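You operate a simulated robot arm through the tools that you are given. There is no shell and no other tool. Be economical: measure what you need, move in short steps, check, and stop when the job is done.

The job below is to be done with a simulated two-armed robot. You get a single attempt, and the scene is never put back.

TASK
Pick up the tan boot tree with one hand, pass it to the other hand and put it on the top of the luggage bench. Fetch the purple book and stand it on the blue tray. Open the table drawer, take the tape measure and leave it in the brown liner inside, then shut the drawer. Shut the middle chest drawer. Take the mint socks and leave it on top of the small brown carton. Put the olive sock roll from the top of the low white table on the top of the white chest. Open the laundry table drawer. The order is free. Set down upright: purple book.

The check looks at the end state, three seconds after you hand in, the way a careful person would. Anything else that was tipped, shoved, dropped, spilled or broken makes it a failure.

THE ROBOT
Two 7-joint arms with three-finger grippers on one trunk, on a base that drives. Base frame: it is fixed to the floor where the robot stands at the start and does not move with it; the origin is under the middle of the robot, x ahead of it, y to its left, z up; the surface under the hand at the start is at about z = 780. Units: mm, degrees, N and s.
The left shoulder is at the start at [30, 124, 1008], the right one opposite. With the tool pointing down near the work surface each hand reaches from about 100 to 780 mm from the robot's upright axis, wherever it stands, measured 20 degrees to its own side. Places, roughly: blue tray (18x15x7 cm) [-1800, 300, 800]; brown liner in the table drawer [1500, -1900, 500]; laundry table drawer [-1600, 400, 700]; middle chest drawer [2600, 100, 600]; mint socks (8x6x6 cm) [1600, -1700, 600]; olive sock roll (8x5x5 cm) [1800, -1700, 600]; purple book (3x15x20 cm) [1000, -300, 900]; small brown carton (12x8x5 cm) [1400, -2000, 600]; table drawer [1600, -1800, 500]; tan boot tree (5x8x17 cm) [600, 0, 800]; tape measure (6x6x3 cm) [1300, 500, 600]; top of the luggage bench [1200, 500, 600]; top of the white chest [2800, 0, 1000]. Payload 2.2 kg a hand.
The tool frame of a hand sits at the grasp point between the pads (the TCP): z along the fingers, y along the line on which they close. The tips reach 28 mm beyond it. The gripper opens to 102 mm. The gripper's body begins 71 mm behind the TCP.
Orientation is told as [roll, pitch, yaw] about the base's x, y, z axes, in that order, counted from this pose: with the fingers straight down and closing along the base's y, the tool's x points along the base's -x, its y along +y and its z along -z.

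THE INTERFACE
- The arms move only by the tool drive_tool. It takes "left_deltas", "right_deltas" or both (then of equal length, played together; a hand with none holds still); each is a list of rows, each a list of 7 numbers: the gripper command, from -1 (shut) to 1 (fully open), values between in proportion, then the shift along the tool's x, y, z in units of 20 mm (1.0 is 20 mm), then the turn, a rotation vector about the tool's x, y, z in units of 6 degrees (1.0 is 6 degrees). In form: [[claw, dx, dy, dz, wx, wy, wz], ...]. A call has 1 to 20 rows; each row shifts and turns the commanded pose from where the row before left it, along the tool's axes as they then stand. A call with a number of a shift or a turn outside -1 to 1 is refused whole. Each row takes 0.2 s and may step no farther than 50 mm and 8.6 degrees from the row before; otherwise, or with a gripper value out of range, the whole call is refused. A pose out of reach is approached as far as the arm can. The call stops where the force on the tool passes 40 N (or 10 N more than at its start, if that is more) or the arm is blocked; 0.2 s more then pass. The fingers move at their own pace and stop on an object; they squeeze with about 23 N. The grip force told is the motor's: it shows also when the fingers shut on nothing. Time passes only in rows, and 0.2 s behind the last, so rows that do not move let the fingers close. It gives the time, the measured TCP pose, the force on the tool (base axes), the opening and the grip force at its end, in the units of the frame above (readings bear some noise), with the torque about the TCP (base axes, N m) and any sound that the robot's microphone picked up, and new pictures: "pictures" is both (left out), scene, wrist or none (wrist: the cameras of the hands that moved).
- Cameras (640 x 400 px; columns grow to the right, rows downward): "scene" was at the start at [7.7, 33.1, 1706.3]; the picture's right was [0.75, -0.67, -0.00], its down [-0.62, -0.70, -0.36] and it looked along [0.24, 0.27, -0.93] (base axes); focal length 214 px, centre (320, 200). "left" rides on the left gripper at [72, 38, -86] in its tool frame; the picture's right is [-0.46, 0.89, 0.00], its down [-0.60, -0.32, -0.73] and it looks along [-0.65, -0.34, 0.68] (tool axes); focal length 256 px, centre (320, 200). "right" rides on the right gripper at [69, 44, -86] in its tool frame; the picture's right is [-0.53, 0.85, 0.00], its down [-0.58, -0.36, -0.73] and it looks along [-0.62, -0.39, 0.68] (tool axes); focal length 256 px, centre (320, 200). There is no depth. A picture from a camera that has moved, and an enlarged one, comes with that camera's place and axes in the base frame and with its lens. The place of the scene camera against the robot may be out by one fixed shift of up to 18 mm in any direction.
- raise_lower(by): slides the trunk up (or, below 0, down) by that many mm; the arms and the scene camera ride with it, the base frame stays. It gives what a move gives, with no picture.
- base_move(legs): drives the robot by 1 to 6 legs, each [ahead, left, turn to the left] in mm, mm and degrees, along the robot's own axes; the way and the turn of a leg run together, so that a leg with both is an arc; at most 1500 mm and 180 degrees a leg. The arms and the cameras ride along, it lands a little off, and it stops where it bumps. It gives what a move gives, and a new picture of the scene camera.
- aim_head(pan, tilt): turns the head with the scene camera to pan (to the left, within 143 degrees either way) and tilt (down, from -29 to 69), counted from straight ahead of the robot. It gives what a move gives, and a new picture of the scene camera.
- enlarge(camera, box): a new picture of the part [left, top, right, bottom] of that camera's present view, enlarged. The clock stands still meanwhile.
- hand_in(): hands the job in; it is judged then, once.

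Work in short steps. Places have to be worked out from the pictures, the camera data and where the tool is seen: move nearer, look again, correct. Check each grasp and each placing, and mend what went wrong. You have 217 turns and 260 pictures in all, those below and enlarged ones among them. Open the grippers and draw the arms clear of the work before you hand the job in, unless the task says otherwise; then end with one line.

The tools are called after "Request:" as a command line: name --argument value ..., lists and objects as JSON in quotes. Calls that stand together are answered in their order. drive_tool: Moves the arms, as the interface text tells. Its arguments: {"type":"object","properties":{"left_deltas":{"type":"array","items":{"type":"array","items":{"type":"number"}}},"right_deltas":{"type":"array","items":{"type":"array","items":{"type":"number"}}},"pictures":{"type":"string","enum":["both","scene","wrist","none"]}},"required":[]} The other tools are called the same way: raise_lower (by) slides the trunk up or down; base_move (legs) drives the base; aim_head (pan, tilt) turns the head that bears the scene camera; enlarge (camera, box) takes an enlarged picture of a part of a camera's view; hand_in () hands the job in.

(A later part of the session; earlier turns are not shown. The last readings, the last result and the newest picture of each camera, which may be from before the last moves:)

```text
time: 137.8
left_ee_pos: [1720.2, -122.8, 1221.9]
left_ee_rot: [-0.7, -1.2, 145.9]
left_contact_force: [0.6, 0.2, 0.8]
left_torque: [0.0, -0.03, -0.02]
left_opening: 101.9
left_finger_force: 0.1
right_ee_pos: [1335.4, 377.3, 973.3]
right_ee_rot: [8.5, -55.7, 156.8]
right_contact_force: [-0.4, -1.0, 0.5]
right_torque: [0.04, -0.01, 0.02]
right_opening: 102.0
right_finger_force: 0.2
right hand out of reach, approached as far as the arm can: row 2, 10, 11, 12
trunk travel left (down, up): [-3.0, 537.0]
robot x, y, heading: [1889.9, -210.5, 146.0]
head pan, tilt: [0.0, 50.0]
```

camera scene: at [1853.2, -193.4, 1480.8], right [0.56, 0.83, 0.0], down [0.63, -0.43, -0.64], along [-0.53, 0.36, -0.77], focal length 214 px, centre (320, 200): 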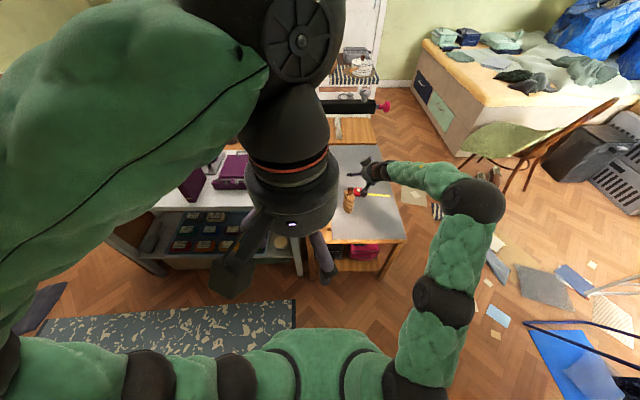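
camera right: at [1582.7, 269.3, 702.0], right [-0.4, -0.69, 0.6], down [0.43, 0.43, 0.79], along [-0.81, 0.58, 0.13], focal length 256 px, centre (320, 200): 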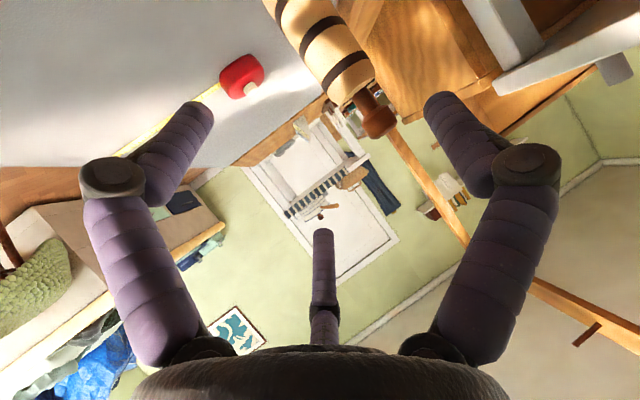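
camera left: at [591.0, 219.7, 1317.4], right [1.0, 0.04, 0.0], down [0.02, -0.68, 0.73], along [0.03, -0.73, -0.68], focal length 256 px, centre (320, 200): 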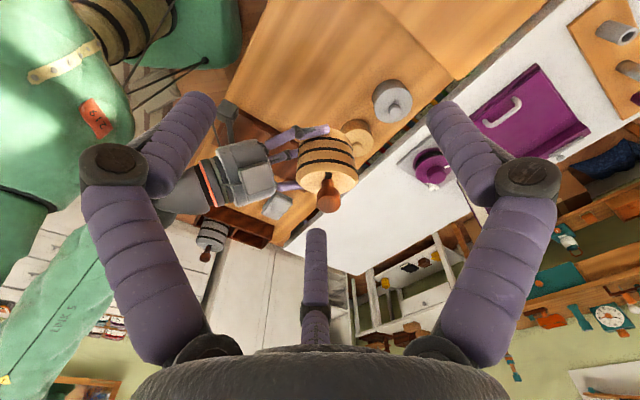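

Now bring the hand back toward the body at this height, then tilt it down.

Request:
drive_tool --right_deltas '[[1, 0.55, 0.19, -0.81, 0, 0, 0], [1, 0.55, 0.19, -0.81, 0, 0, 0], [1, 0.55, 0.19, -0.81, 0, 0, 0], [1, 0.55, 0.19, -0.81, 0, 0, 0], [1, 0.55, 0.19, -0.81, 0, 0, 0], [1, 0.55, 0.19, -0.81, 0, 0, 0], [1, 0.55, 0.19, -0.81, 0, 0, 0], [1, 0.55, 0.19, -0.81, 0, 0, 0], [1, 0.55, 0.19, -0.81, 0, 0, 0], [1, 0.55, 0.19, -0.81, 0, 0, 0], [1, 0.55, 0.19, -0.81, 0, 0, 0], [1, 0.55, 0.19, -0.81, 0, 0, 0]]' --pictures "none"

Request:
drive_tool --right_deltas '[[1, 0, 0, 0, 0.1, 0.98, 0], [1, 0, 0, 0, 0.1, 0.98, 0], [1, 0, 0, 0, 0.1, 0.98, 0], [1, 0, 0, 0, 0.1, 0.98, 0], [1, 0, 0, 0, 0.1, 0.98, 0], [1, 0, 0, 0, 0.1, 0.98, 0], [1, 0, 0, 0, 0.1, 0.98, 0], [1, 0, 0, 0, 0.1, 0.98, 0], [1, 0, 0, 0, 0.1, 0.98, 0]]' --pictures "scene"

```text
time: 140.4
left_ee_pos: [1721.2, -123.6, 1221.3]
left_ee_rot: [-0.7, -1.3, 146.1]
left_contact_force: [-0.6, -0.5, 0.1]
left_torque: [-0.03, 0.02, -0.02]
left_opening: 102.2
left_finger_force: 0.1
right_ee_pos: [1546.8, 267.7, 978.2]
right_ee_rot: [8.3, -55.5, 156.9]
right_contact_force: [-0.3, -0.4, 0.6]
right_torque: [0.01, -0.02, -0.01]
right_opening: 101.9
right_finger_force: 0.1
trunk travel left (down, up): [-3.0, 537.0]
robot x, y, heading: [1892.4, -210.7, 146.1]
head pan, tilt: [0.0, 50.0]
```

```text
time: 142.4
left_ee_pos: [1721.2, -124.1, 1222.6]
left_ee_rot: [-0.7, -1.3, 146.1]
left_contact_force: [-0.4, -0.3, 0.7]
left_torque: [0.0, 0.0, -0.02]
left_opening: 102.0
left_finger_force: 0.0
right_ee_pos: [1547.4, 266.7, 977.2]
right_ee_rot: [7.2, -49.3, 158.3]
right_contact_force: [-1.0, 0.7, 0.0]
right_torque: [0.0, 0.02, 0.01]
right_opening: 102.1
right_finger_force: 0.1
right hand out of reach, approached as far as the arm can: row 2, 3, 4, 5, 6, 7, 8, 9
trunk travel left (down, up): [-3.0, 537.0]
robot x, y, heading: [1889.1, -209.0, 146.2]
head pan, tilt: [0.0, 50.0]
camera scene: at [1853.2, -193.4, 1480.8], right [0.56, 0.83, 0.0], down [0.63, -0.43, -0.64], along [-0.53, 0.36, -0.77], focal length 214 px, centre (320, 200)
```

scene: 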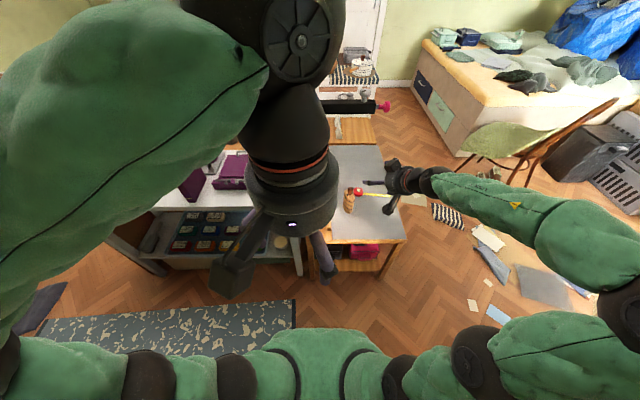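

The elbow is high again. I first yaw the hand left to line it up with the forearm, then tilt down from there.

Request:
drive_tool --right_deltas '[[1, 0, 0, 0, -0.76, 0.08, -0.65], [1, 0, 0, 0, -0.76, 0.08, -0.65], [1, 0, 0, 0, -0.76, 0.08, -0.65], [1, 0, 0, 0, -0.76, 0.08, -0.65], [1, 0, 0, 0, -0.76, 0.08, -0.65], [1, 0, 0, 0, -0.76, 0.08, -0.65], [1, 0, 0, 0, -0.76, 0.08, -0.65], [1, 0, 0, 0, 0.1, 0.98, 0], [1, 0, 0, 0, 0.1, 0.98, 0], [1, 0, 0, 0, 0.1, 0.98, 0], [1, 0, 0, 0, 0.1, 0.98, 0], [1, 0, 0, 0, 0.1, 0.98, 0], [1, 0, 0, 0, 0.1, 0.98, 0], [1, 0, 0, 0, 0.1, 0.98, 0]]' --pictures "none"

```text
time: 145.4
left_ee_pos: [1721.4, -123.5, 1223.3]
left_ee_rot: [-0.7, -1.4, 146.1]
left_contact_force: [0.4, 0.1, -0.5]
left_torque: [-0.03, 0.0, 0.01]
left_opening: 101.7
left_finger_force: 0.1
right_ee_pos: [1549.3, 268.1, 977.1]
right_ee_rot: [4.5, -35.1, -157.6]
right_contact_force: [-0.7, 0.8, -1.2]
right_torque: [-0.01, -0.01, 0.02]
right_opening: 101.8
right_finger_force: 0.0
right hand out of reach, approached as far as the arm can: row 10, 11, 12, 13, 14
trunk travel left (down, up): [-3.0, 537.0]
robot x, y, heading: [1891.7, -209.6, 145.9]
head pan, tilt: [0.0, 50.0]
```

Helpful; do the same once more (yaw further left, then tilt).

Request:
drive_tool --right_deltas '[[1, 0, 0, 0, -0.574, 0.064, -0.815], [1, 0, 0, 0, -0.574, 0.064, -0.815], [1, 0, 0, 0, -0.574, 0.064, -0.815], [1, 0, 0, 0, -0.574, 0.064, -0.815], [1, 0, 0, 0, -0.574, 0.064, -0.815], [1, 0, 0, 0, -0.574, 0.064, -0.815], [1, 0, 0, 0, 0.1, 0.98, 0], [1, 0, 0, 0, 0.1, 0.98, 0], [1, 0, 0, 0, 0.1, 0.98, 0], [1, 0, 0, 0, 0.1, 0.98, 0], [1, 0, 0, 0, 0.1, 0.98, 0], [1, 0, 0, 0, 0.1, 0.98, 0]]' --pictures "scene"

```text
time: 148.0
left_ee_pos: [1720.2, -123.3, 1221.5]
left_ee_rot: [-0.7, -1.3, 145.9]
left_contact_force: [-0.4, 0.1, 0.1]
left_torque: [-0.04, 0.01, -0.02]
left_opening: 102.2
left_finger_force: 0.0
right_ee_pos: [1545.4, 264.9, 977.2]
right_ee_rot: [4.0, -37.1, -121.7]
right_contact_force: [-0.9, -0.2, -0.1]
right_torque: [-0.01, 0.0, -0.01]
right_opening: 101.8
right_finger_force: 0.1
right hand out of reach, approached as far as the arm can: row 6, 7, 8, 9, 10, 11, 12
trunk travel left (down, up): [-3.0, 537.0]
robot x, y, heading: [1890.3, -212.6, 146.0]
head pan, tilt: [0.0, 50.0]
camera scene: at [1853.2, -193.4, 1480.8], right [0.56, 0.83, 0.0], down [0.63, -0.43, -0.64], along [-0.53, 0.36, -0.77], focal length 214 px, centre (320, 200)
```

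scene: 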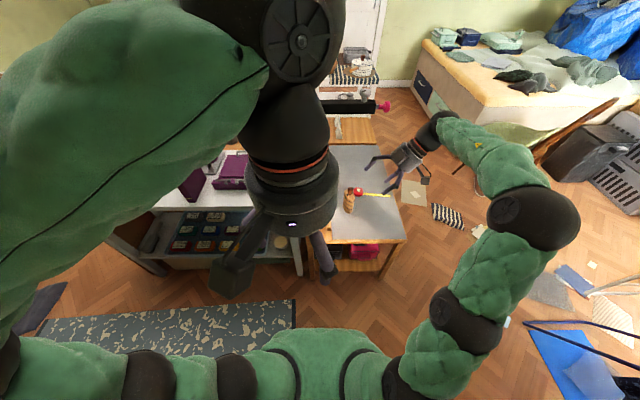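

Move the hand nearer to where it was at the start relative to the body, then tilt again.

Request:
drive_tool --right_deltas '[[1, 0.25, 0.88, -0.13, 0, 0, 0], [1, 0.25, 0.88, -0.13, 0, 0, 0], [1, 0.25, 0.88, -0.13, 0, 0, 0], [1, 0.25, 0.88, -0.13, 0, 0, 0], [1, 0.25, 0.88, -0.13, 0, 0, 0], [1, 0.25, 0.88, -0.13, 0, 0, 0], [1, 0.25, 0.88, -0.13, 0, 0, 0], [1, 0, 0, 0, 0.093, 0.99, 0], [1, 0, 0, 0, 0.093, 0.99, 0], [1, 0, 0, 0, 0.093, 0.99, 0], [1, 0, 0, 0, 0.093, 0.99, 0], [1, 0, 0, 0, 0.093, 0.99, 0], [1, 0, 0, 0, 0.093, 0.99, 0], [1, 0, 0, 0, 0.02, 0.2, 0]]' --pictures "none"

```text
time: 151.0
left_ee_pos: [1720.8, -123.1, 1221.8]
left_ee_rot: [-0.7, -1.3, 146.1]
left_contact_force: [-0.4, 0.1, -0.1]
left_torque: [-0.01, 0.01, 0.03]
left_opening: 101.8
left_finger_force: 0.1
right_ee_pos: [1668.3, 234.4, 977.9]
right_ee_rot: [3.7, -38.1, -121.8]
right_contact_force: [-0.4, 0.3, 1.2]
right_torque: [-0.04, 0.01, 0.02]
right_opening: 102.0
right_finger_force: 0.0
right hand out of reach, approached as far as the arm can: row 7, 8, 9, 10, 11, 12, 13
trunk travel left (down, up): [-3.0, 537.0]
robot x, y, heading: [1891.8, -210.8, 146.1]
head pan, tilt: [0.0, 50.0]
```

I look at the right arm directly to understand its posture.

Request:
aim_head --pan -45 --tilt 45

```text
time: 152.2
left_ee_pos: [1720.4, -122.8, 1222.3]
left_ee_rot: [-0.7, -1.2, 146.0]
left_contact_force: [0.0, 0.8, -0.1]
left_torque: [0.03, -0.03, -0.02]
left_opening: 102.1
left_finger_force: 0.1
right_ee_pos: [1668.8, 234.9, 978.8]
right_ee_rot: [3.7, -38.1, -121.7]
right_contact_force: [0.1, -0.1, -0.1]
right_torque: [0.03, -0.06, -0.01]
right_opening: 102.1
right_finger_force: 0.0
trunk travel left (down, up): [-3.0, 537.0]
robot x, y, heading: [1897.4, -213.3, 146.1]
head pan, tilt: [-45.0, 45.0]
camera scene: at [1901.5, -156.7, 1487.7], right [0.98, 0.19, 0.0], down [0.14, -0.69, -0.71], along [-0.14, 0.69, -0.71], focal length 214 px, centre (320, 200)
```

scene: 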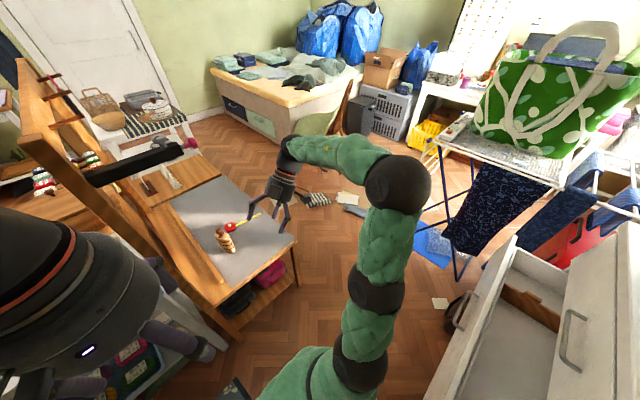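

The forearm slopes the wrong way for the wrist to point down. I raise the hand a lot (300 mm) relative to the shoulder to bring the elbow up, and then tilt.

Request:
drive_tool --right_deltas '[[1, -0.61, 0.05, -0.79, 0, 0, 0], [1, -0.61, 0.05, -0.79, 0, 0, 0], [1, -0.61, 0.05, -0.79, 0, 0, 0], [1, -0.61, 0.05, -0.79, 0, 0, 0], [1, -0.61, 0.05, -0.79, 0, 0, 0], [1, -0.61, 0.05, -0.79, 0, 0, 0], [1, -0.61, 0.05, -0.79, 0, 0, 0], [1, -0.61, 0.05, -0.79, 0, 0, 0], [1, -0.61, 0.05, -0.79, 0, 0, 0], [1, -0.61, 0.05, -0.79, 0, 0, 0], [1, -0.61, 0.05, -0.79, 0, 0, 0], [1, -0.61, 0.05, -0.79, 0, 0, 0], [1, -0.61, 0.05, -0.79, 0, 0, 0], [1, -0.61, 0.05, -0.79, 0, 0, 0], [1, -0.61, 0.05, -0.79, 0, 0, 0]]' --pictures "none"

Request:
drive_tool --right_deltas '[[1, 0, 0, 0, 0.093, 0.99, 0], [1, 0, 0, 0, 0.093, 0.99, 0], [1, 0, 0, 0, 0.093, 0.99, 0], [1, 0, 0, 0, 0.093, 0.99, 0], [1, 0, 0, 0, 0.093, 0.99, 0], [1, 0, 0, 0, 0.093, 0.99, 0]]' --pictures "scene"

```text
time: 155.4
left_ee_pos: [1721.7, -124.2, 1222.0]
left_ee_rot: [-0.8, -1.3, 146.0]
left_contact_force: [-0.3, -0.3, 0.6]
left_torque: [0.03, 0.01, -0.01]
left_opening: 102.1
left_finger_force: 0.0
right_ee_pos: [1668.6, 211.1, 1228.0]
right_ee_rot: [3.3, -36.8, -121.6]
right_contact_force: [1.0, -0.7, 0.5]
right_torque: [0.0, 0.04, 0.01]
right_opening: 101.9
right_finger_force: 0.1
right hand out of reach, approached as far as the arm can: row 1, 5, 12, 13, 14, 15
trunk travel left (down, up): [-3.0, 537.0]
robot x, y, heading: [1890.3, -211.8, 145.7]
head pan, tilt: [-45.0, 45.0]
```

```text
time: 156.8
left_ee_pos: [1720.8, -122.8, 1222.0]
left_ee_rot: [-0.7, -1.3, 146.1]
left_contact_force: [0.8, -1.1, 0.4]
left_torque: [0.02, 0.01, 0.02]
left_opening: 102.2
left_finger_force: 0.1
right_ee_pos: [1668.0, 210.4, 1228.2]
right_ee_rot: [3.0, -34.7, -121.7]
right_contact_force: [-0.9, 0.1, -0.6]
right_torque: [-0.03, -0.01, 0.03]
right_opening: 102.0
right_finger_force: 0.0
right hand out of reach, approached as far as the arm can: row 1, 2, 3, 4, 5, 6
trunk travel left (down, up): [-3.0, 537.0]
robot x, y, heading: [1891.8, -208.8, 146.1]
head pan, tilt: [-45.0, 45.0]
camera scene: at [1901.6, -156.7, 1487.7], right [0.98, 0.19, 0.0], down [0.13, -0.69, -0.71], along [-0.13, 0.69, -0.71], focal length 214 px, centre (320, 200)
```

scene: 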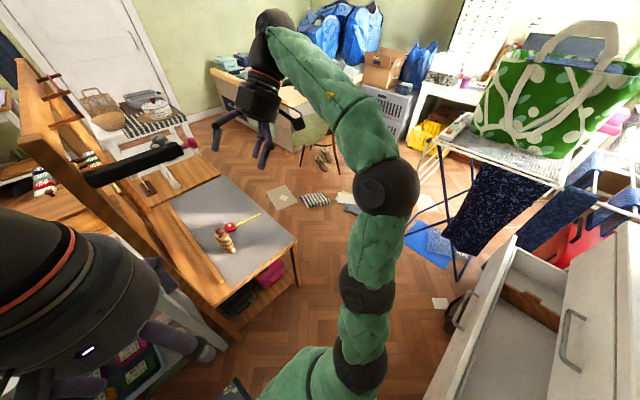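

The elbow is in a low posture, so instead I take the hand straight down in the free space in front of the bench, where the forearm will slope down and the wrist can point down.

Request:
drive_tool --right_deltas '[[1, 0.57, -0.043, 0.82, 0, 0, 0], [1, 0.57, -0.043, 0.82, 0, 0, 0], [1, 0.57, -0.043, 0.82, 0, 0, 0], [1, 0.57, -0.043, 0.82, 0, 0, 0], [1, 0.57, -0.043, 0.82, 0, 0, 0], [1, 0.57, -0.043, 0.82, 0, 0, 0], [1, 0.57, -0.043, 0.82, 0, 0, 0], [1, 0.57, -0.043, 0.82, 0, 0, 0], [1, 0.57, -0.043, 0.82, 0, 0, 0], [1, 0.57, -0.043, 0.82, 0, 0, 0], [1, 0.57, -0.043, 0.82, 0, 0, 0], [1, 0.57, -0.043, 0.82, 0, 0, 0], [1, 0.57, -0.043, 0.82, 0, 0, 0], [1, 0.57, -0.043, 0.82, 0, 0, 0], [1, 0.57, -0.043, 0.82, 0, 0, 0], [1, 0.57, -0.043, 0.82, 0, 0, 0], [1, 0.57, -0.043, 0.82, 0, 0, 0], [1, 0.57, -0.043, 0.82, 0, 0, 0], [1, 0.57, -0.043, 0.82, 0, 0, 0], [1, 0.57, -0.043, 0.82, 0, 0, 0]]' --pictures "none"

Request:
drive_tool --right_deltas '[[1, 0.57, -0.043, 0.82, 0, 0, 0], [1, 0.57, -0.043, 0.82, 0, 0, 0], [1, 0.57, -0.043, 0.82, 0, 0, 0], [1, 0.57, -0.043, 0.82, 0, 0, 0], [1, 0.57, -0.043, 0.82, 0, 0, 0], [1, 0.57, -0.043, 0.82, 0, 0, 0], [1, 0.57, -0.043, 0.82, 0, 0, 0], [1, 0, 0, 0, 0.093, 0.99, 0], [1, 0, 0, 0, 0.093, 0.99, 0], [1, 0, 0, 0, 0.093, 0.99, 0], [1, 0, 0, 0, 0.093, 0.99, 0], [1, 0, 0, 0, 0.093, 0.99, 0], [1, 0, 0, 0, 0.07, 0.8, 0]]' --pictures "scene"

```text
time: 161.0
left_ee_pos: [1720.9, -122.8, 1222.3]
left_ee_rot: [-0.7, -1.2, 145.9]
left_contact_force: [-0.6, -0.3, 0.1]
left_torque: [-0.03, 0.02, 0.01]
left_opening: 101.9
left_finger_force: 0.0
right_ee_pos: [1672.1, 210.7, 1208.4]
right_ee_rot: [3.3, -35.1, -121.6]
right_contact_force: [0.1, 0.3, 0.6]
right_torque: [-0.02, 0.02, -0.02]
right_opening: 102.1
right_finger_force: 0.1
right hand out of reach, approached as far as the arm can: row 2, 3, 4, 5, 6, 7, 8, 9, 10, 11, 12, 13, 14, 15, 16, 17, 18, 19, 20
trunk travel left (down, up): [-3.0, 537.0]
robot x, y, heading: [1889.5, -211.6, 146.0]
head pan, tilt: [-45.0, 45.0]
```

```text
time: 163.8
left_ee_pos: [1721.3, -123.8, 1222.8]
left_ee_rot: [-0.7, -1.3, 146.0]
left_contact_force: [-0.5, 0.1, 1.3]
left_torque: [0.01, -0.01, 0.0]
left_opening: 101.9
left_finger_force: 0.1
right_ee_pos: [1671.8, 210.9, 1209.0]
right_ee_rot: [3.2, -35.2, -121.7]
right_contact_force: [0.6, -0.3, 0.5]
right_torque: [0.0, -0.02, -0.03]
right_opening: 101.8
right_finger_force: 0.1
right hand out of reach, approached as far as the arm can: row 1, 2, 3, 4, 5, 6, 7, 8, 9, 10, 11, 12, 13
trunk travel left (down, up): [-3.0, 537.0]
robot x, y, heading: [1890.3, -208.8, 145.8]
head pan, tilt: [-45.0, 45.0]
camera scene: at [1901.6, -156.7, 1487.7], right [0.98, 0.19, 0.0], down [0.13, -0.69, -0.71], along [-0.13, 0.69, -0.71], focal length 214 px, centre (320, 200)
```

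scene: 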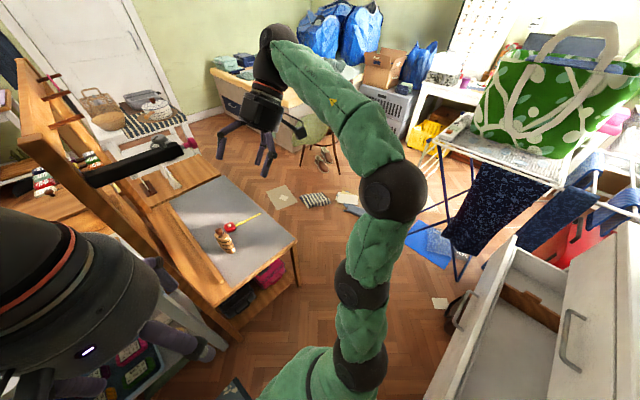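

I relax the wrist first (fingers nearly horizontal), then lower, then tilt.

Request:
drive_tool --right_deltas '[[1, 0, 0, 0, 0, -1, 0], [1, 0, 0, 0, 0, -1, 0], [1, 0, 0, 0, 0, -1, 0], [1, 0, 0, 0, 0, -1, 0], [1, 0, 0, 0, 0, -1, 0], [1, 0, 0, 0, 0, -1, 0], [1, 0.945, -0.02, 0.32, 0, 0, 0], [1, 0.945, -0.02, 0.32, 0, 0, 0], [1, 0.945, -0.02, 0.32, 0, 0, 0], [1, 0.945, -0.02, 0.32, 0, 0, 0], [1, 0.945, -0.02, 0.32, 0, 0, 0], [1, 0.945, -0.02, 0.32, 0, 0, 0], [1, 0.945, -0.02, 0.32, 0, 0, 0], [1, 0.945, -0.02, 0.32, 0, 0, 0], [1, 0.945, -0.02, 0.32, 0, 0, 0], [1, 0.945, -0.02, 0.32, 0, 0, 0], [1, 0.945, -0.02, 0.32, 0, 0, 0], [1, 0.945, -0.02, 0.32, 0, 0, 0], [1, 0.945, -0.02, 0.32, 0, 0, 0], [1, 0.945, -0.02, 0.32, 0, 0, 0]]' --pictures "none"

Request:
drive_tool --right_deltas '[[1, 0.945, -0.02, 0.32, 0, 0, 0], [1, 0.945, -0.02, 0.32, 0, 0, 0], [1, 0.945, -0.02, 0.32, 0, 0, 0], [1, 0.945, -0.02, 0.32, 0, 0, 0], [1, 0.945, -0.02, 0.32, 0, 0, 0], [1, 0.945, -0.02, 0.32, 0, 0, 0], [1, 0.945, -0.02, 0.32, 0, 0, 0], [1, 0.945, -0.02, 0.32, 0, 0, 0], [1, 0.945, -0.02, 0.32, 0, 0, 0], [1, 0.945, -0.02, 0.32, 0, 0, 0], [1, 0.945, -0.02, 0.32, 0, 0, 0], [1, 0.945, -0.02, 0.32, 0, 0, 0], [1, 0.945, -0.02, 0.32, 0, 0, 0], [1, 0.945, -0.02, 0.32, 0, 0, 0], [1, 0.945, -0.02, 0.32, 0, 0, 0]]' --pictures "scene"

```text
time: 168.0
left_ee_pos: [1721.1, -123.2, 1221.4]
left_ee_rot: [-0.7, -1.3, 146.1]
left_contact_force: [0.6, -0.5, -0.7]
left_torque: [-0.01, 0.01, 0.0]
left_opening: 102.2
left_finger_force: 0.0
right_ee_pos: [1680.4, 208.0, 928.5]
right_ee_rot: [8.0, -70.9, -127.3]
right_contact_force: [0.0, 0.7, 0.2]
right_torque: [0.02, 0.02, -0.02]
right_opening: 102.2
right_finger_force: 0.0
trunk travel left (down, up): [-3.0, 537.0]
robot x, y, heading: [1890.5, -211.4, 146.0]
head pan, tilt: [-45.0, 45.0]
```

```text
time: 171.2
left_ee_pos: [1720.9, -123.1, 1221.5]
left_ee_rot: [-0.7, -1.3, 146.0]
left_contact_force: [0.3, 0.2, -0.4]
left_torque: [0.02, 0.01, -0.01]
left_opening: 102.3
left_finger_force: 0.1
right_ee_pos: [1683.2, 204.3, 629.7]
right_ee_rot: [8.0, -71.0, -127.3]
right_contact_force: [-0.2, 0.2, 0.1]
right_torque: [0.0, 0.01, -0.04]
right_opening: 102.0
right_finger_force: 0.1
trunk travel left (down, up): [-3.0, 537.0]
robot x, y, heading: [1893.7, -213.4, 146.0]
head pan, tilt: [-45.0, 45.0]
camera scene: at [1901.5, -156.4, 1487.7], right [0.98, 0.19, 0.0], down [0.13, -0.69, -0.71], along [-0.13, 0.69, -0.71], focal length 214 px, centre (320, 200)
```

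scene: 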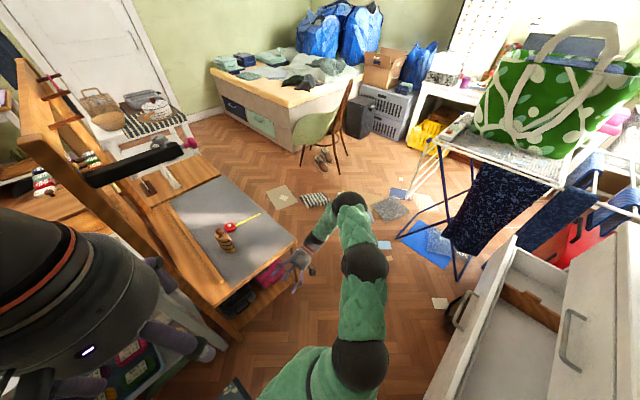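

All reachable. Now tilt about 71° to fingers-down here.

Request:
drive_tool --right_deltas '[[1, 0, 0, 0, 0.047, 0.99, 0], [1, 0, 0, 0, 0.047, 0.99, 0], [1, 0, 0, 0, 0.047, 0.99, 0], [1, 0, 0, 0, 0.047, 0.99, 0], [1, 0, 0, 0, 0.047, 0.99, 0], [1, 0, 0, 0, 0.047, 0.99, 0], [1, 0, 0, 0, 0.047, 0.99, 0], [1, 0, 0, 0, 0.047, 0.99, 0], [1, 0, 0, 0, 0.047, 0.99, 0], [1, 0, 0, 0, 0.047, 0.99, 0], [1, 0, 0, 0, 0.047, 0.99, 0], [1, 0, 0, 0, 0.047, 0.99, 0]]' --pictures "none"

```text
time: 173.8
left_ee_pos: [1720.6, -122.1, 1221.6]
left_ee_rot: [-0.7, -1.3, 146.0]
left_contact_force: [-0.4, -0.2, 0.0]
left_torque: [-0.01, 0.01, 0.04]
left_opening: 102.1
left_finger_force: 0.0
right_ee_pos: [1686.1, 196.9, 624.4]
right_ee_rot: [1.4, -29.9, -122.0]
right_contact_force: [0.3, 0.0, -0.1]
right_torque: [0.02, -0.03, 0.01]
right_opening: 102.2
right_finger_force: 0.0
right hand out of reach, approached as far as the arm can: row 8, 9, 10, 11, 12
trunk travel left (down, up): [-3.0, 537.0]
robot x, y, heading: [1892.2, -213.0, 145.5]
head pan, tilt: [-45.0, 45.0]
```

Nearer (−30°). Go on lowering with interleaved tilt steps.

Request:
drive_tool --right_deltas '[[1, 0, 0, 0, 0, -1, 0], [1, 0.6, 0, 0.8, 0, 0, 0], [1, 0.6, 0, 0.8, 0, 0, 0], [1, 0.6, 0, 0.8, 0, 0, 0], [1, 0.6, 0, 0.8, 0, 0, 0], [1, 0.6, 0, 0.8, 0, 0, 0], [1, 0.6, 0, 0.8, 0, 0, 0], [1, 0.6, 0, 0.8, 0, 0, 0], [1, 0.6, 0, 0.8, 0, 0, 0], [1, 0, 0, 0, 0, 1, 0], [1, 0, 0, 0, 0, 1, 0], [1, 0, 0, 0, 0, 1, 0], [1, 0, 0, 0, 0, 1, 0], [1, 0, 0, 0, 0, 1, 0], [1, 0, 0, 0, 0, 1, 0]]' --pictures "scene"

```text
time: 177.0
left_ee_pos: [1720.2, -122.5, 1221.5]
left_ee_rot: [-0.7, -1.3, 145.9]
left_contact_force: [0.0, 0.5, 0.3]
left_torque: [0.0, -0.01, -0.02]
left_opening: 102.1
left_finger_force: 0.0
right_ee_pos: [1689.5, 199.2, 464.5]
right_ee_rot: [1.4, -2.7, -121.4]
right_contact_force: [0.4, 1.2, -0.9]
right_torque: [0.0, -0.01, 0.02]
right_opening: 101.9
right_finger_force: 0.2
right hand out of reach, approached as far as the arm can: row 11, 12, 13
trunk travel left (down, up): [-3.0, 537.0]
robot x, y, heading: [1891.9, -210.6, 145.8]
head pan, tilt: [-45.0, 45.0]
camera scene: at [1901.5, -156.4, 1487.7], right [0.98, 0.19, 0.0], down [0.13, -0.69, -0.71], along [-0.13, 0.69, -0.71], focal length 214 px, centre (320, 200)
```

scene: 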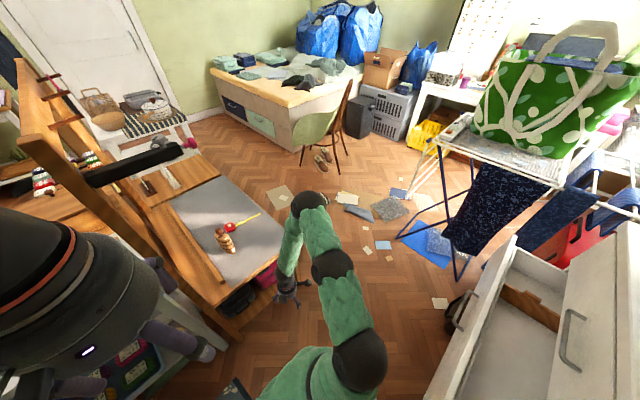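

Fingers are down and the elbow is up again. Raise the hand to z≈720 while turning it the remaining 26°.

Request:
drive_tool --right_deltas '[[1, 0, 0, -1, 0, 0.45, 0], [1, 0, 0, -1, 0.2, 0, -0.43], [1, 0, 0, -1, 0, 0, -0.43], [1, 0, 0, -1, 0, 0, -0.43], [1, 0, 0, -1, 0, 0, -0.43], [1, 0, 0, -1, 0, 0, -0.43], [1, 0, 0, -1, 0, 0, -0.43], [1, 0, 0, -1, 0, 0, -0.43], [1, 0, 0, -1, 0, 0, -0.43], [1, 0, 0, -1, 0, 0, -0.43], [1, 0, 0, -1, 0, 0, -0.43], [1, 0, 0, -1, 0, 0, 0], [1, 0, 0, -1, 0, 0, 0]]' --pictures "none"

Request:
aim_head --pan -20 --tilt 50

```text
time: 179.8
left_ee_pos: [1720.5, -123.0, 1222.5]
left_ee_rot: [-0.8, -1.3, 146.0]
left_contact_force: [0.8, -0.3, -0.4]
left_torque: [0.02, 0.02, -0.01]
left_opening: 102.0
left_finger_force: 0.0
right_ee_pos: [1691.5, 196.9, 725.0]
right_ee_rot: [0.0, -0.1, -95.5]
right_contact_force: [0.3, -0.7, 0.0]
right_torque: [-0.01, 0.03, 0.01]
right_opening: 101.9
right_finger_force: 0.0
trunk travel left (down, up): [-3.0, 537.0]
robot x, y, heading: [1895.5, -211.5, 145.9]
head pan, tilt: [-45.0, 45.0]
```

```text
time: 180.7
left_ee_pos: [1720.7, -123.6, 1221.8]
left_ee_rot: [-0.7, -1.4, 146.0]
left_contact_force: [-0.7, 0.3, -0.1]
left_torque: [0.02, 0.02, 0.0]
left_opening: 102.0
left_finger_force: 0.0
right_ee_pos: [1689.8, 197.0, 722.2]
right_ee_rot: [0.1, -0.2, -95.6]
right_contact_force: [1.1, -1.0, 1.0]
right_torque: [-0.04, -0.01, 0.0]
right_opening: 102.1
right_finger_force: 0.0
trunk travel left (down, up): [-3.0, 537.0]
robot x, y, heading: [1893.2, -210.7, 146.0]
head pan, tilt: [-20.0, 50.0]
camera scene: at [1871.8, -174.1, 1480.8], right [0.81, 0.59, 0.0], down [0.45, -0.62, -0.64], along [-0.38, 0.52, -0.77], focal length 214 px, centre (320, 200)
```

scene: 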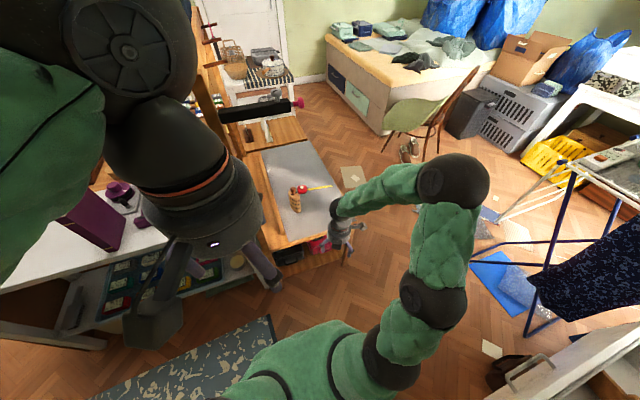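

Posture is good now. Drive 220 mm closer to the bench.

Request:
base_move --legs '[[220, 0, 0]]'

Request:
enlarge --camera "scene" --box '[210, 150, 370, 250]'

Request:
enlarge --camera "right" --box '[0, 0, 640, 400]'

```text
time: 182.3
left_ee_pos: [1536.6, 0.3, 1223.0]
left_ee_rot: [-0.7, -1.2, 146.2]
left_contact_force: [-0.2, 0.0, -0.4]
left_torque: [0.01, -0.03, -0.03]
left_opening: 102.0
left_finger_force: 0.0
right_ee_pos: [1506.6, 322.2, 722.8]
right_ee_rot: [0.1, -0.1, -95.4]
right_contact_force: [-0.1, 1.0, 0.0]
right_torque: [-0.01, -0.03, 0.02]
right_opening: 101.9
right_finger_force: 0.1
trunk travel left (down, up): [-3.0, 537.0]
robot x, y, heading: [1708.8, -89.8, 146.2]
head pan, tilt: [-20.0, 50.0]
camera scene: at [1687.6, -50.2, 1480.7], right [0.81, 0.59, 0.0], down [0.45, -0.62, -0.64], along [-0.38, 0.52, -0.77], focal length 214 px, centre (320, 200)
```

scene: 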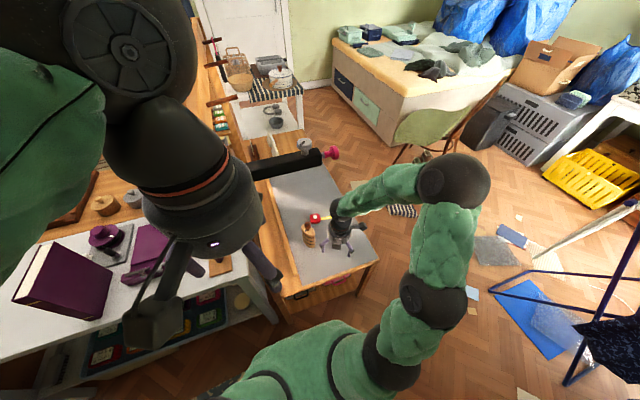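

```text
4.00 times, centred on (290, 200) of scene
camera zoom: at [1687.6, -50.2, 1480.7], right [0.81, 0.59, 0.0], down [0.45, -0.62, -0.64], along [-0.38, 0.52, -0.77], focal length 858 px, centre (440, 200)
```

zoom: 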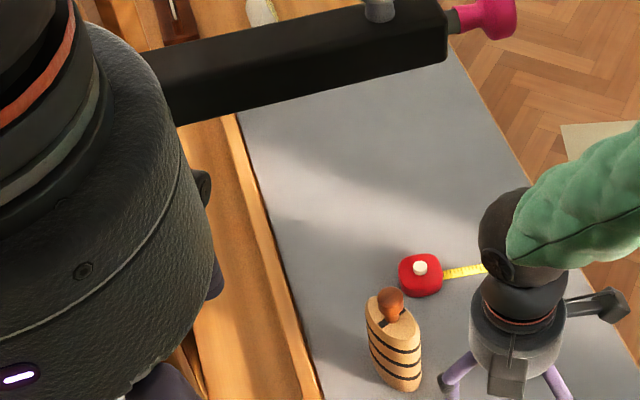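

```text
1.00 times, centred on (320, 200) of right (not enlarged: the box is as wide or as high as the picture)
camera zoom: at [1555.4, 387.6, 809.5], right [0.79, -0.61, 0.0], down [-0.42, -0.54, 0.73], along [-0.45, -0.58, -0.68], focal length 256 px, centre (320, 200)
```

zoom: 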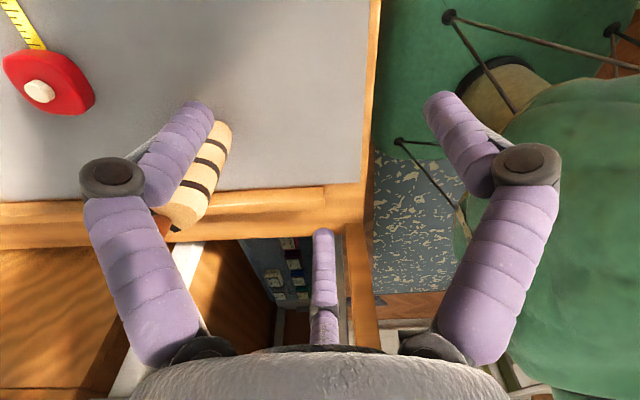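

Tape is at about (1304, 451). I raise 80 mm to clear the tree top and move over the tape.

Request:
drive_tool --right_deltas '[[1, 0, 0, -1, 0, 0, 0], [1, 0, 0, -1, 0, 0, 0], [1, 0, 0, -1, 0, 0, 0], [1, 0, 0, -1, 0, 0, 0], [1, 0.495, -0.97, 0, 0, 0, 0], [1, 0.495, -0.97, 0, 0, 0, 0], [1, 0.495, -0.97, 0, 0, 0, 0], [1, 0.495, -0.97, 0, 0, 0, 0], [1, 0.495, -0.97, 0, 0, 0, 0], [1, 0.495, -0.97, 0, 0, 0, 0], [1, 0.495, -0.97, 0, 0, 0, 0], [1, 0.495, -0.97, 0, 0, 0, 0], [1, 0.495, -0.97, 0, 0, 0, 0], [1, 0.495, -0.97, 0, 0, 0, 0], [1, 0.4, -0.7, 0, 0, 0, 0]]' --pictures "wrist"

Request:
enlarge --camera "scene" --box '[250, 160, 378, 240]'

```text
time: 185.5
left_ee_pos: [1538.2, -0.7, 1221.3]
left_ee_rot: [-0.6, -1.2, 146.2]
left_contact_force: [-0.3, -0.2, 0.7]
left_torque: [0.04, -0.02, 0.0]
left_opening: 101.9
left_finger_force: 0.0
right_ee_pos: [1307.7, 445.7, 800.5]
right_ee_rot: [0.1, -0.2, -95.3]
right_contact_force: [0.7, -0.8, -0.7]
right_torque: [0.0, 0.02, 0.0]
right_opening: 102.0
right_finger_force: 0.0
trunk travel left (down, up): [-3.0, 537.0]
robot x, y, heading: [1705.2, -90.6, 145.9]
head pan, tilt: [-20.0, 50.0]
camera right: at [1356.2, 512.8, 886.5], right [0.79, -0.61, 0.0], down [-0.42, -0.54, 0.73], along [-0.45, -0.58, -0.68], focal length 256 px, centre (320, 200)
```

right: 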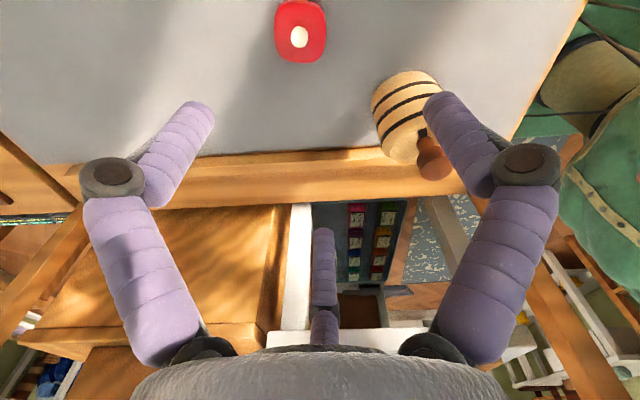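

```text
5.00 times, centred on (314, 200) of scene
camera zoom: at [1688.0, -50.6, 1480.7], right [0.81, 0.59, 0.0], down [0.45, -0.62, -0.64], along [-0.38, 0.52, -0.77], focal length 1072 px, centre (350, 200)
```

zoom: 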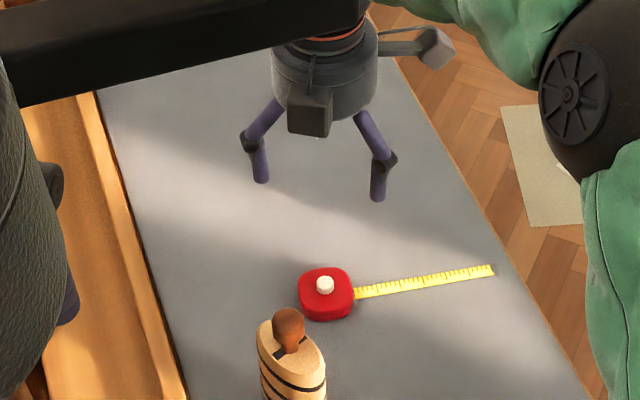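

Wrist view puts the tape at about (1296, 465). Correct and lower to z≈650 for a close look.

Request:
drive_tool --right_deltas '[[1, 0.84, -0.68, 0, 0, 0, 0], [1, 0, 0, 1, 0, 0, 0], [1, 0, 0, 1, 0, 0, 0], [1, 0, 0, 1, 0, 0, 0], [1, 0, 0, 1, 0, 0, 0], [1, 0, 0, 1, 0, 0, 0], [1, 0, 0, 1, 0, 0, 0], [1, 0, 0, 1, 0, 0, 0], [1, 0, 0, 0.5, 0, 0, 0]]' --pictures "wrist"

```text
time: 187.5
left_ee_pos: [1537.9, 0.1, 1222.1]
left_ee_rot: [-0.7, -1.2, 146.1]
left_contact_force: [0.2, -0.8, 0.5]
left_torque: [-0.02, -0.01, -0.01]
left_opening: 102.1
left_finger_force: 0.0
right_ee_pos: [1298.0, 464.3, 653.2]
right_ee_rot: [0.0, -0.2, -95.4]
right_contact_force: [0.4, 0.2, 0.1]
right_torque: [0.03, -0.01, 0.01]
right_opening: 102.0
right_finger_force: 0.0
trunk travel left (down, up): [-3.0, 537.0]
robot x, y, heading: [1709.2, -87.8, 146.1]
head pan, tilt: [-20.0, 50.0]
camera right: at [1347.2, 531.1, 738.6], right [0.79, -0.61, 0.0], down [-0.42, -0.54, 0.73], along [-0.45, -0.58, -0.68], focal length 256 px, centre (320, 200)
```

right: 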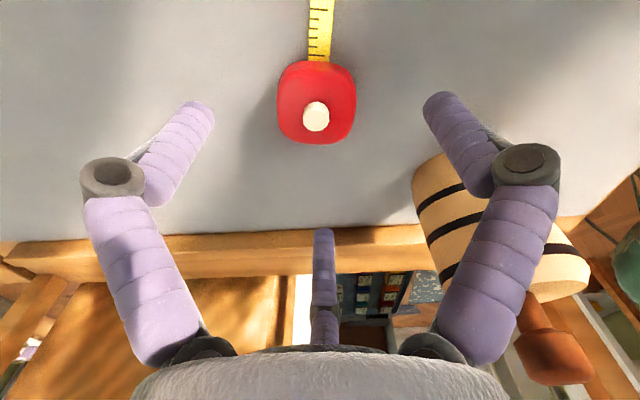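

Centred within ~6 mm. Correct, lower to z≈592 and close.

Request:
drive_tool --right_deltas '[[1, 0.28, 0, 0.8, 0, 0, 0], [1, 0, 0, 0.8, 0, 0, 0], [1, 0, 0, 0.8, 0, 0, 0], [1, 0, 0, 0.6, 0, 0, 0], [-1, 0, 0, 0, 0, 0, 0], [-1, 0, 0, 0, 0, 0, 0], [-1, 0, 0, 0, 0, 0, 0], [-1, 0, 0, 0, 0, 0, 0]]' --pictures "wrist"

```text
time: 189.3
left_ee_pos: [1537.9, -1.6, 1222.0]
left_ee_rot: [-0.8, -1.5, 146.1]
left_contact_force: [-0.9, 0.6, -0.1]
left_torque: [-0.02, -0.01, 0.0]
left_opening: 101.9
left_finger_force: 0.1
right_ee_pos: [1296.3, 470.5, 599.2]
right_ee_rot: [-0.4, 0.1, -95.5]
right_contact_force: [-2.4, 3.5, 29.0]
right_torque: [0.05, -0.04, -0.02]
right_opening: 19.6
right_finger_force: 23.1
trunk travel left (down, up): [-3.0, 537.0]
robot x, y, heading: [1709.1, -89.0, 146.1]
head pan, tilt: [-20.0, 50.0]
camera right: at [1347.0, 536.6, 684.9], right [0.79, -0.61, -0.01], down [-0.41, -0.54, 0.73], along [-0.45, -0.58, -0.68], focal length 256 px, centre (320, 200)
```

right: 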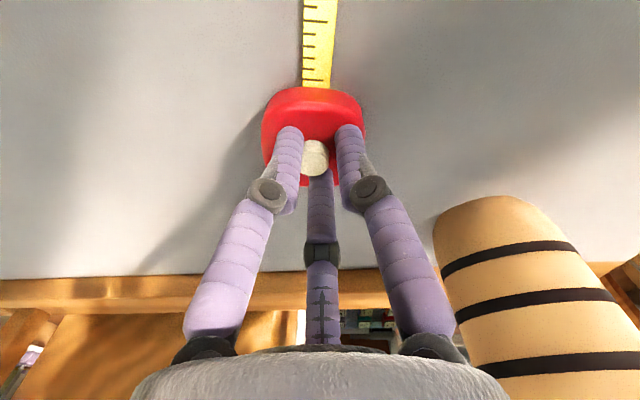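

The tips closed over the tape's button: the bench top is lower (~541) than assumed. Raise, open, lower to z≈574 and close again.

Request:
drive_tool --right_deltas '[[0, 0, 0, -0.5, 0, 0, 0], [1, 0, 0, -0.3, 0, 0, 0], [1, 0, 0, 0, 0, 0, 0], [1, 0, 0, 0, 0, 0, 0]]' --pictures "wrist"

```text
time: 190.3
left_ee_pos: [1537.5, 1.1, 1221.1]
left_ee_rot: [-0.7, -1.3, 146.0]
left_contact_force: [-0.8, 1.3, 0.2]
left_torque: [-0.01, 0.01, -0.02]
left_opening: 101.9
left_finger_force: 0.1
right_ee_pos: [1299.3, 469.7, 609.2]
right_ee_rot: [0.1, -0.3, -95.3]
right_contact_force: [-0.7, -1.0, 0.1]
right_torque: [-0.01, 0.04, 0.01]
right_opening: 101.8
right_finger_force: 0.1
trunk travel left (down, up): [-3.0, 537.0]
robot x, y, heading: [1706.4, -85.5, 146.4]
head pan, tilt: [-20.0, 50.0]
camera right: at [1348.4, 535.9, 695.2], right [0.79, -0.61, 0.0], down [-0.42, -0.54, 0.73], along [-0.45, -0.58, -0.68], focal length 256 px, centre (320, 200)
```

right: 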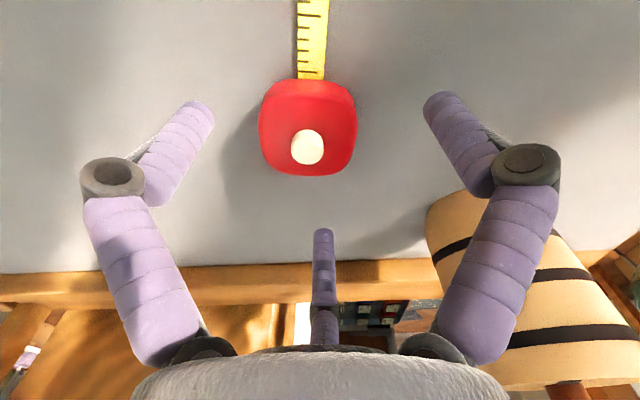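

Small centring shift, then lower 35 mm and close.

Request:
drive_tool --right_deltas '[[1, 0.32, -0.3, 0.6, 0, 0, 0], [1, 0, 0, 0.6, 0, 0, 0], [1, 0, 0, 0.5, 0, 0, 0], [0, 0, 0, 0, 0, 0, 0], [-1, 0, 0, 0, 0, 0, 0], [-1, 0, 0, 0, 0, 0, 0], [-1, 0, 0, 0, 0, 0, 0], [-1, 0, 0, 0, 0, 0, 0]]' --pictures "wrist"

```text
time: 192.1
left_ee_pos: [1537.4, -1.0, 1221.5]
left_ee_rot: [-0.6, -1.3, 146.0]
left_contact_force: [-0.8, -0.4, 0.0]
left_torque: [-0.02, 0.01, 0.0]
left_opening: 101.9
left_finger_force: 0.1
right_ee_pos: [1292.8, 477.5, 576.5]
right_ee_rot: [0.0, -0.1, -95.4]
right_contact_force: [0.3, 2.9, 8.9]
right_torque: [0.04, -0.34, 0.05]
right_opening: 58.2
right_finger_force: 22.8
trunk travel left (down, up): [-3.0, 537.0]
robot x, y, heading: [1708.6, -88.7, 145.7]
head pan, tilt: [-20.0, 50.0]
camera right: at [1342.3, 543.4, 662.1], right [0.79, -0.61, 0.0], down [-0.42, -0.54, 0.73], along [-0.45, -0.58, -0.68], focal length 256 px, centre (320, 200)
```

right: 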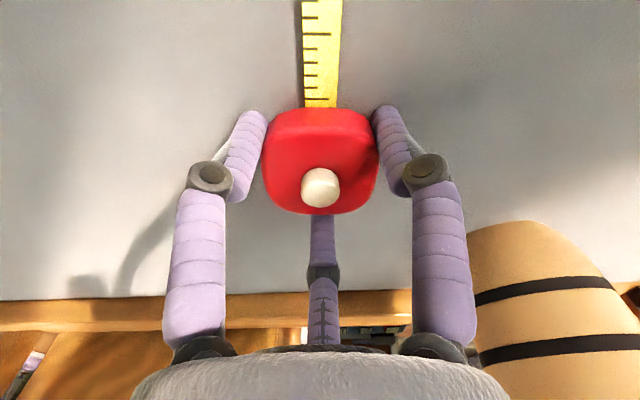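

Gripped at 58 mm. Lift 150 mm and verify.

Request:
drive_tool --right_deltas '[[-1, 0, 0, -0.4, 0, 0, 0], [-1, 0, 0, -0.8, 0, 0, 0], [-1, 0, 0, -1, 0, 0, 0], [-1, 0, 0, -1, 0, 0, 0], [-1, 0, 0, -1, 0, 0, 0], [-1, 0, 0, -1, 0, 0, 0], [-1, 0, 0, -1, 0, 0, 0], [-1, 0, 0, -1, 0, 0, 0], [-1, 0, 0, -1, 0, 0, 0], [-1, 0, 0, -1, 0, 0, 0], [-1, 0, 0, -1, 0, 0, 0], [-1, 0, 0, -1, 0, 0, 0]]' --pictures "wrist"

Request:
enlarge --camera "scene" --box '[240, 140, 400, 240]'

```text
time: 194.7
left_ee_pos: [1536.8, -0.1, 1221.7]
left_ee_rot: [-0.7, -1.3, 146.1]
left_contact_force: [-0.2, 0.4, -0.3]
left_torque: [-0.01, -0.01, 0.01]
left_opening: 101.8
left_finger_force: 0.0
right_ee_pos: [1291.8, 478.8, 799.4]
right_ee_rot: [0.0, -0.2, -95.2]
right_contact_force: [0.6, 0.3, -1.3]
right_torque: [0.02, 0.03, -0.02]
right_opening: 58.0
right_finger_force: 22.9
trunk travel left (down, up): [-3.0, 537.0]
robot x, y, heading: [1709.1, -85.7, 146.0]
head pan, tilt: [-20.0, 50.0]
camera right: at [1342.0, 545.0, 885.5], right [0.79, -0.61, 0.0], down [-0.42, -0.54, 0.73], along [-0.45, -0.58, -0.68], focal length 256 px, centre (320, 200)
```

right: 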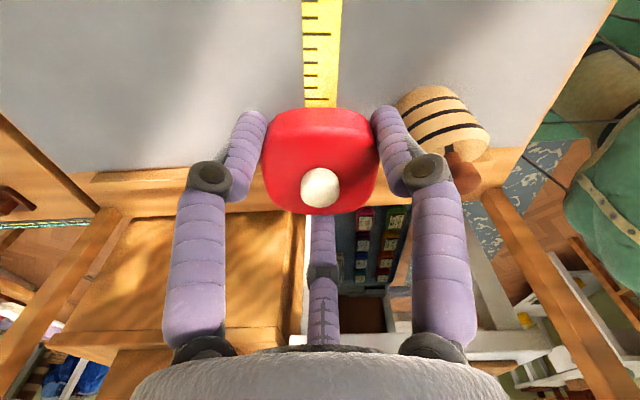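

```text
4.00 times, centred on (320, 190) of scene
camera zoom: at [1688.3, -50.8, 1480.8], right [0.81, 0.59, 0.0], down [0.45, -0.62, -0.64], along [-0.38, 0.52, -0.77], focal length 858 px, centre (320, 240)
```

zoom: 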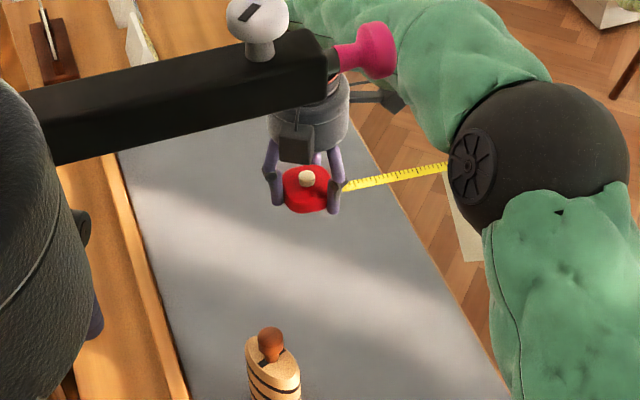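

Tape held with its blade out. Raise a bit, retract over the free side, and pull the base back and turn toward the chest.

Request:
drive_tool --right_deltas '[[-1, 0, 0, -1, 0, 0, 0], [-1, 0, 0, -1, 0, 0, 0], [-1, -0.45, 0.8, -0.5, 0, 0, 0], [-1, -0.45, 0.8, -0.5, 0, 0, 0], [-1, -0.45, 0.8, 0, 0, 0, 0], [-1, -0.45, 0.8, 0, 0, 0, 0], [-1, -0.45, 0.8, 0, 0, 0, 0], [-1, -0.45, 0.8, 0, 0, 0, 0], [-1, -0.45, 0.8, 0, 0, 0, 0], [-1, -0.45, 0.8, 0, 0, 0, 0], [-1, -0.45, 0.8, 0, 0, 0, 0]]' --pictures "none"

Request:
base_move --legs '[[-60, 0, 0], [0, 0, -130]]'

Request:
aim_head --pan 0 --tilt 40

```text
time: 197.1
left_ee_pos: [1536.4, 0.5, 1222.1]
left_ee_rot: [-0.7, -1.3, 146.1]
left_contact_force: [0.2, 0.6, -0.1]
left_torque: [-0.01, 0.02, 0.03]
left_opening: 102.3
left_finger_force: 0.1
right_ee_pos: [1427.7, 386.3, 858.2]
right_ee_rot: [0.0, -0.1, -95.4]
right_contact_force: [-0.1, -0.2, -0.4]
right_torque: [-0.02, 0.01, 0.05]
right_opening: 58.1
right_finger_force: 22.8
trunk travel left (down, up): [-3.0, 537.0]
robot x, y, heading: [1705.9, -91.6, 146.1]
head pan, tilt: [-20.0, 50.0]
```

```text
time: 202.6
left_ee_pos: [1913.9, -6.7, 1221.6]
left_ee_rot: [-0.7, -1.1, 29.5]
left_contact_force: [0.2, 0.4, 0.6]
left_torque: [0.04, 0.0, 0.04]
left_opening: 102.0
left_finger_force: 0.0
right_ee_pos: [2304.9, -77.7, 862.5]
right_ee_rot: [-0.4, -0.1, 148.2]
right_contact_force: [-5.1, 2.3, 1.9]
right_torque: [-0.45, -0.6, -0.32]
right_opening: 57.9
right_finger_force: 23.0
trunk travel left (down, up): [-3.0, 537.0]
robot x, y, heading: [1758.9, -120.1, 29.5]
head pan, tilt: [-20.0, 50.0]
stopped in leg 2: the robot was blocked; the commanded pose is now the measured one
camera scene: at [1807.6, -131.4, 1480.8], right [0.16, -0.99, 0.0], down [-0.76, -0.13, -0.64], along [0.63, 0.11, -0.77], focal length 214 px, centre (320, 200)
```

scene: 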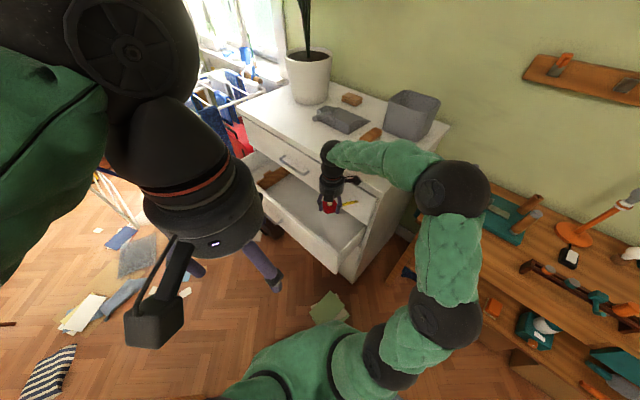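

```text
time: 203.4
left_ee_pos: [1913.6, -7.2, 1220.7]
left_ee_rot: [-0.7, -1.3, 29.5]
left_contact_force: [0.5, -0.2, 0.1]
left_torque: [0.0, 0.0, 0.01]
left_opening: 101.9
left_finger_force: 0.1
right_ee_pos: [2305.2, -77.4, 862.0]
right_ee_rot: [-0.4, -0.2, 148.1]
right_contact_force: [-6.8, 1.8, 4.3]
right_torque: [-0.67, -0.85, -0.44]
right_opening: 57.7
right_finger_force: 23.2
trunk travel left (down, up): [-3.0, 537.0]
robot x, y, heading: [1756.7, -118.4, 29.5]
head pan, tilt: [0.0, 40.0]
camera scene: at [1805.4, -102.2, 1495.0], right [0.49, -0.87, 0.0], down [-0.56, -0.32, -0.77], along [0.67, 0.38, -0.64], focal length 214 px, centre (320, 200)
```

scene: 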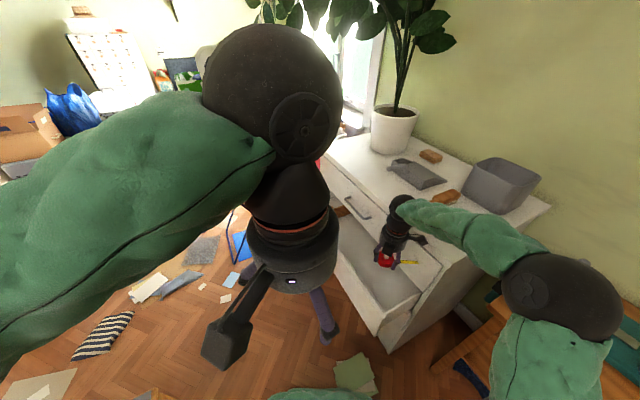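

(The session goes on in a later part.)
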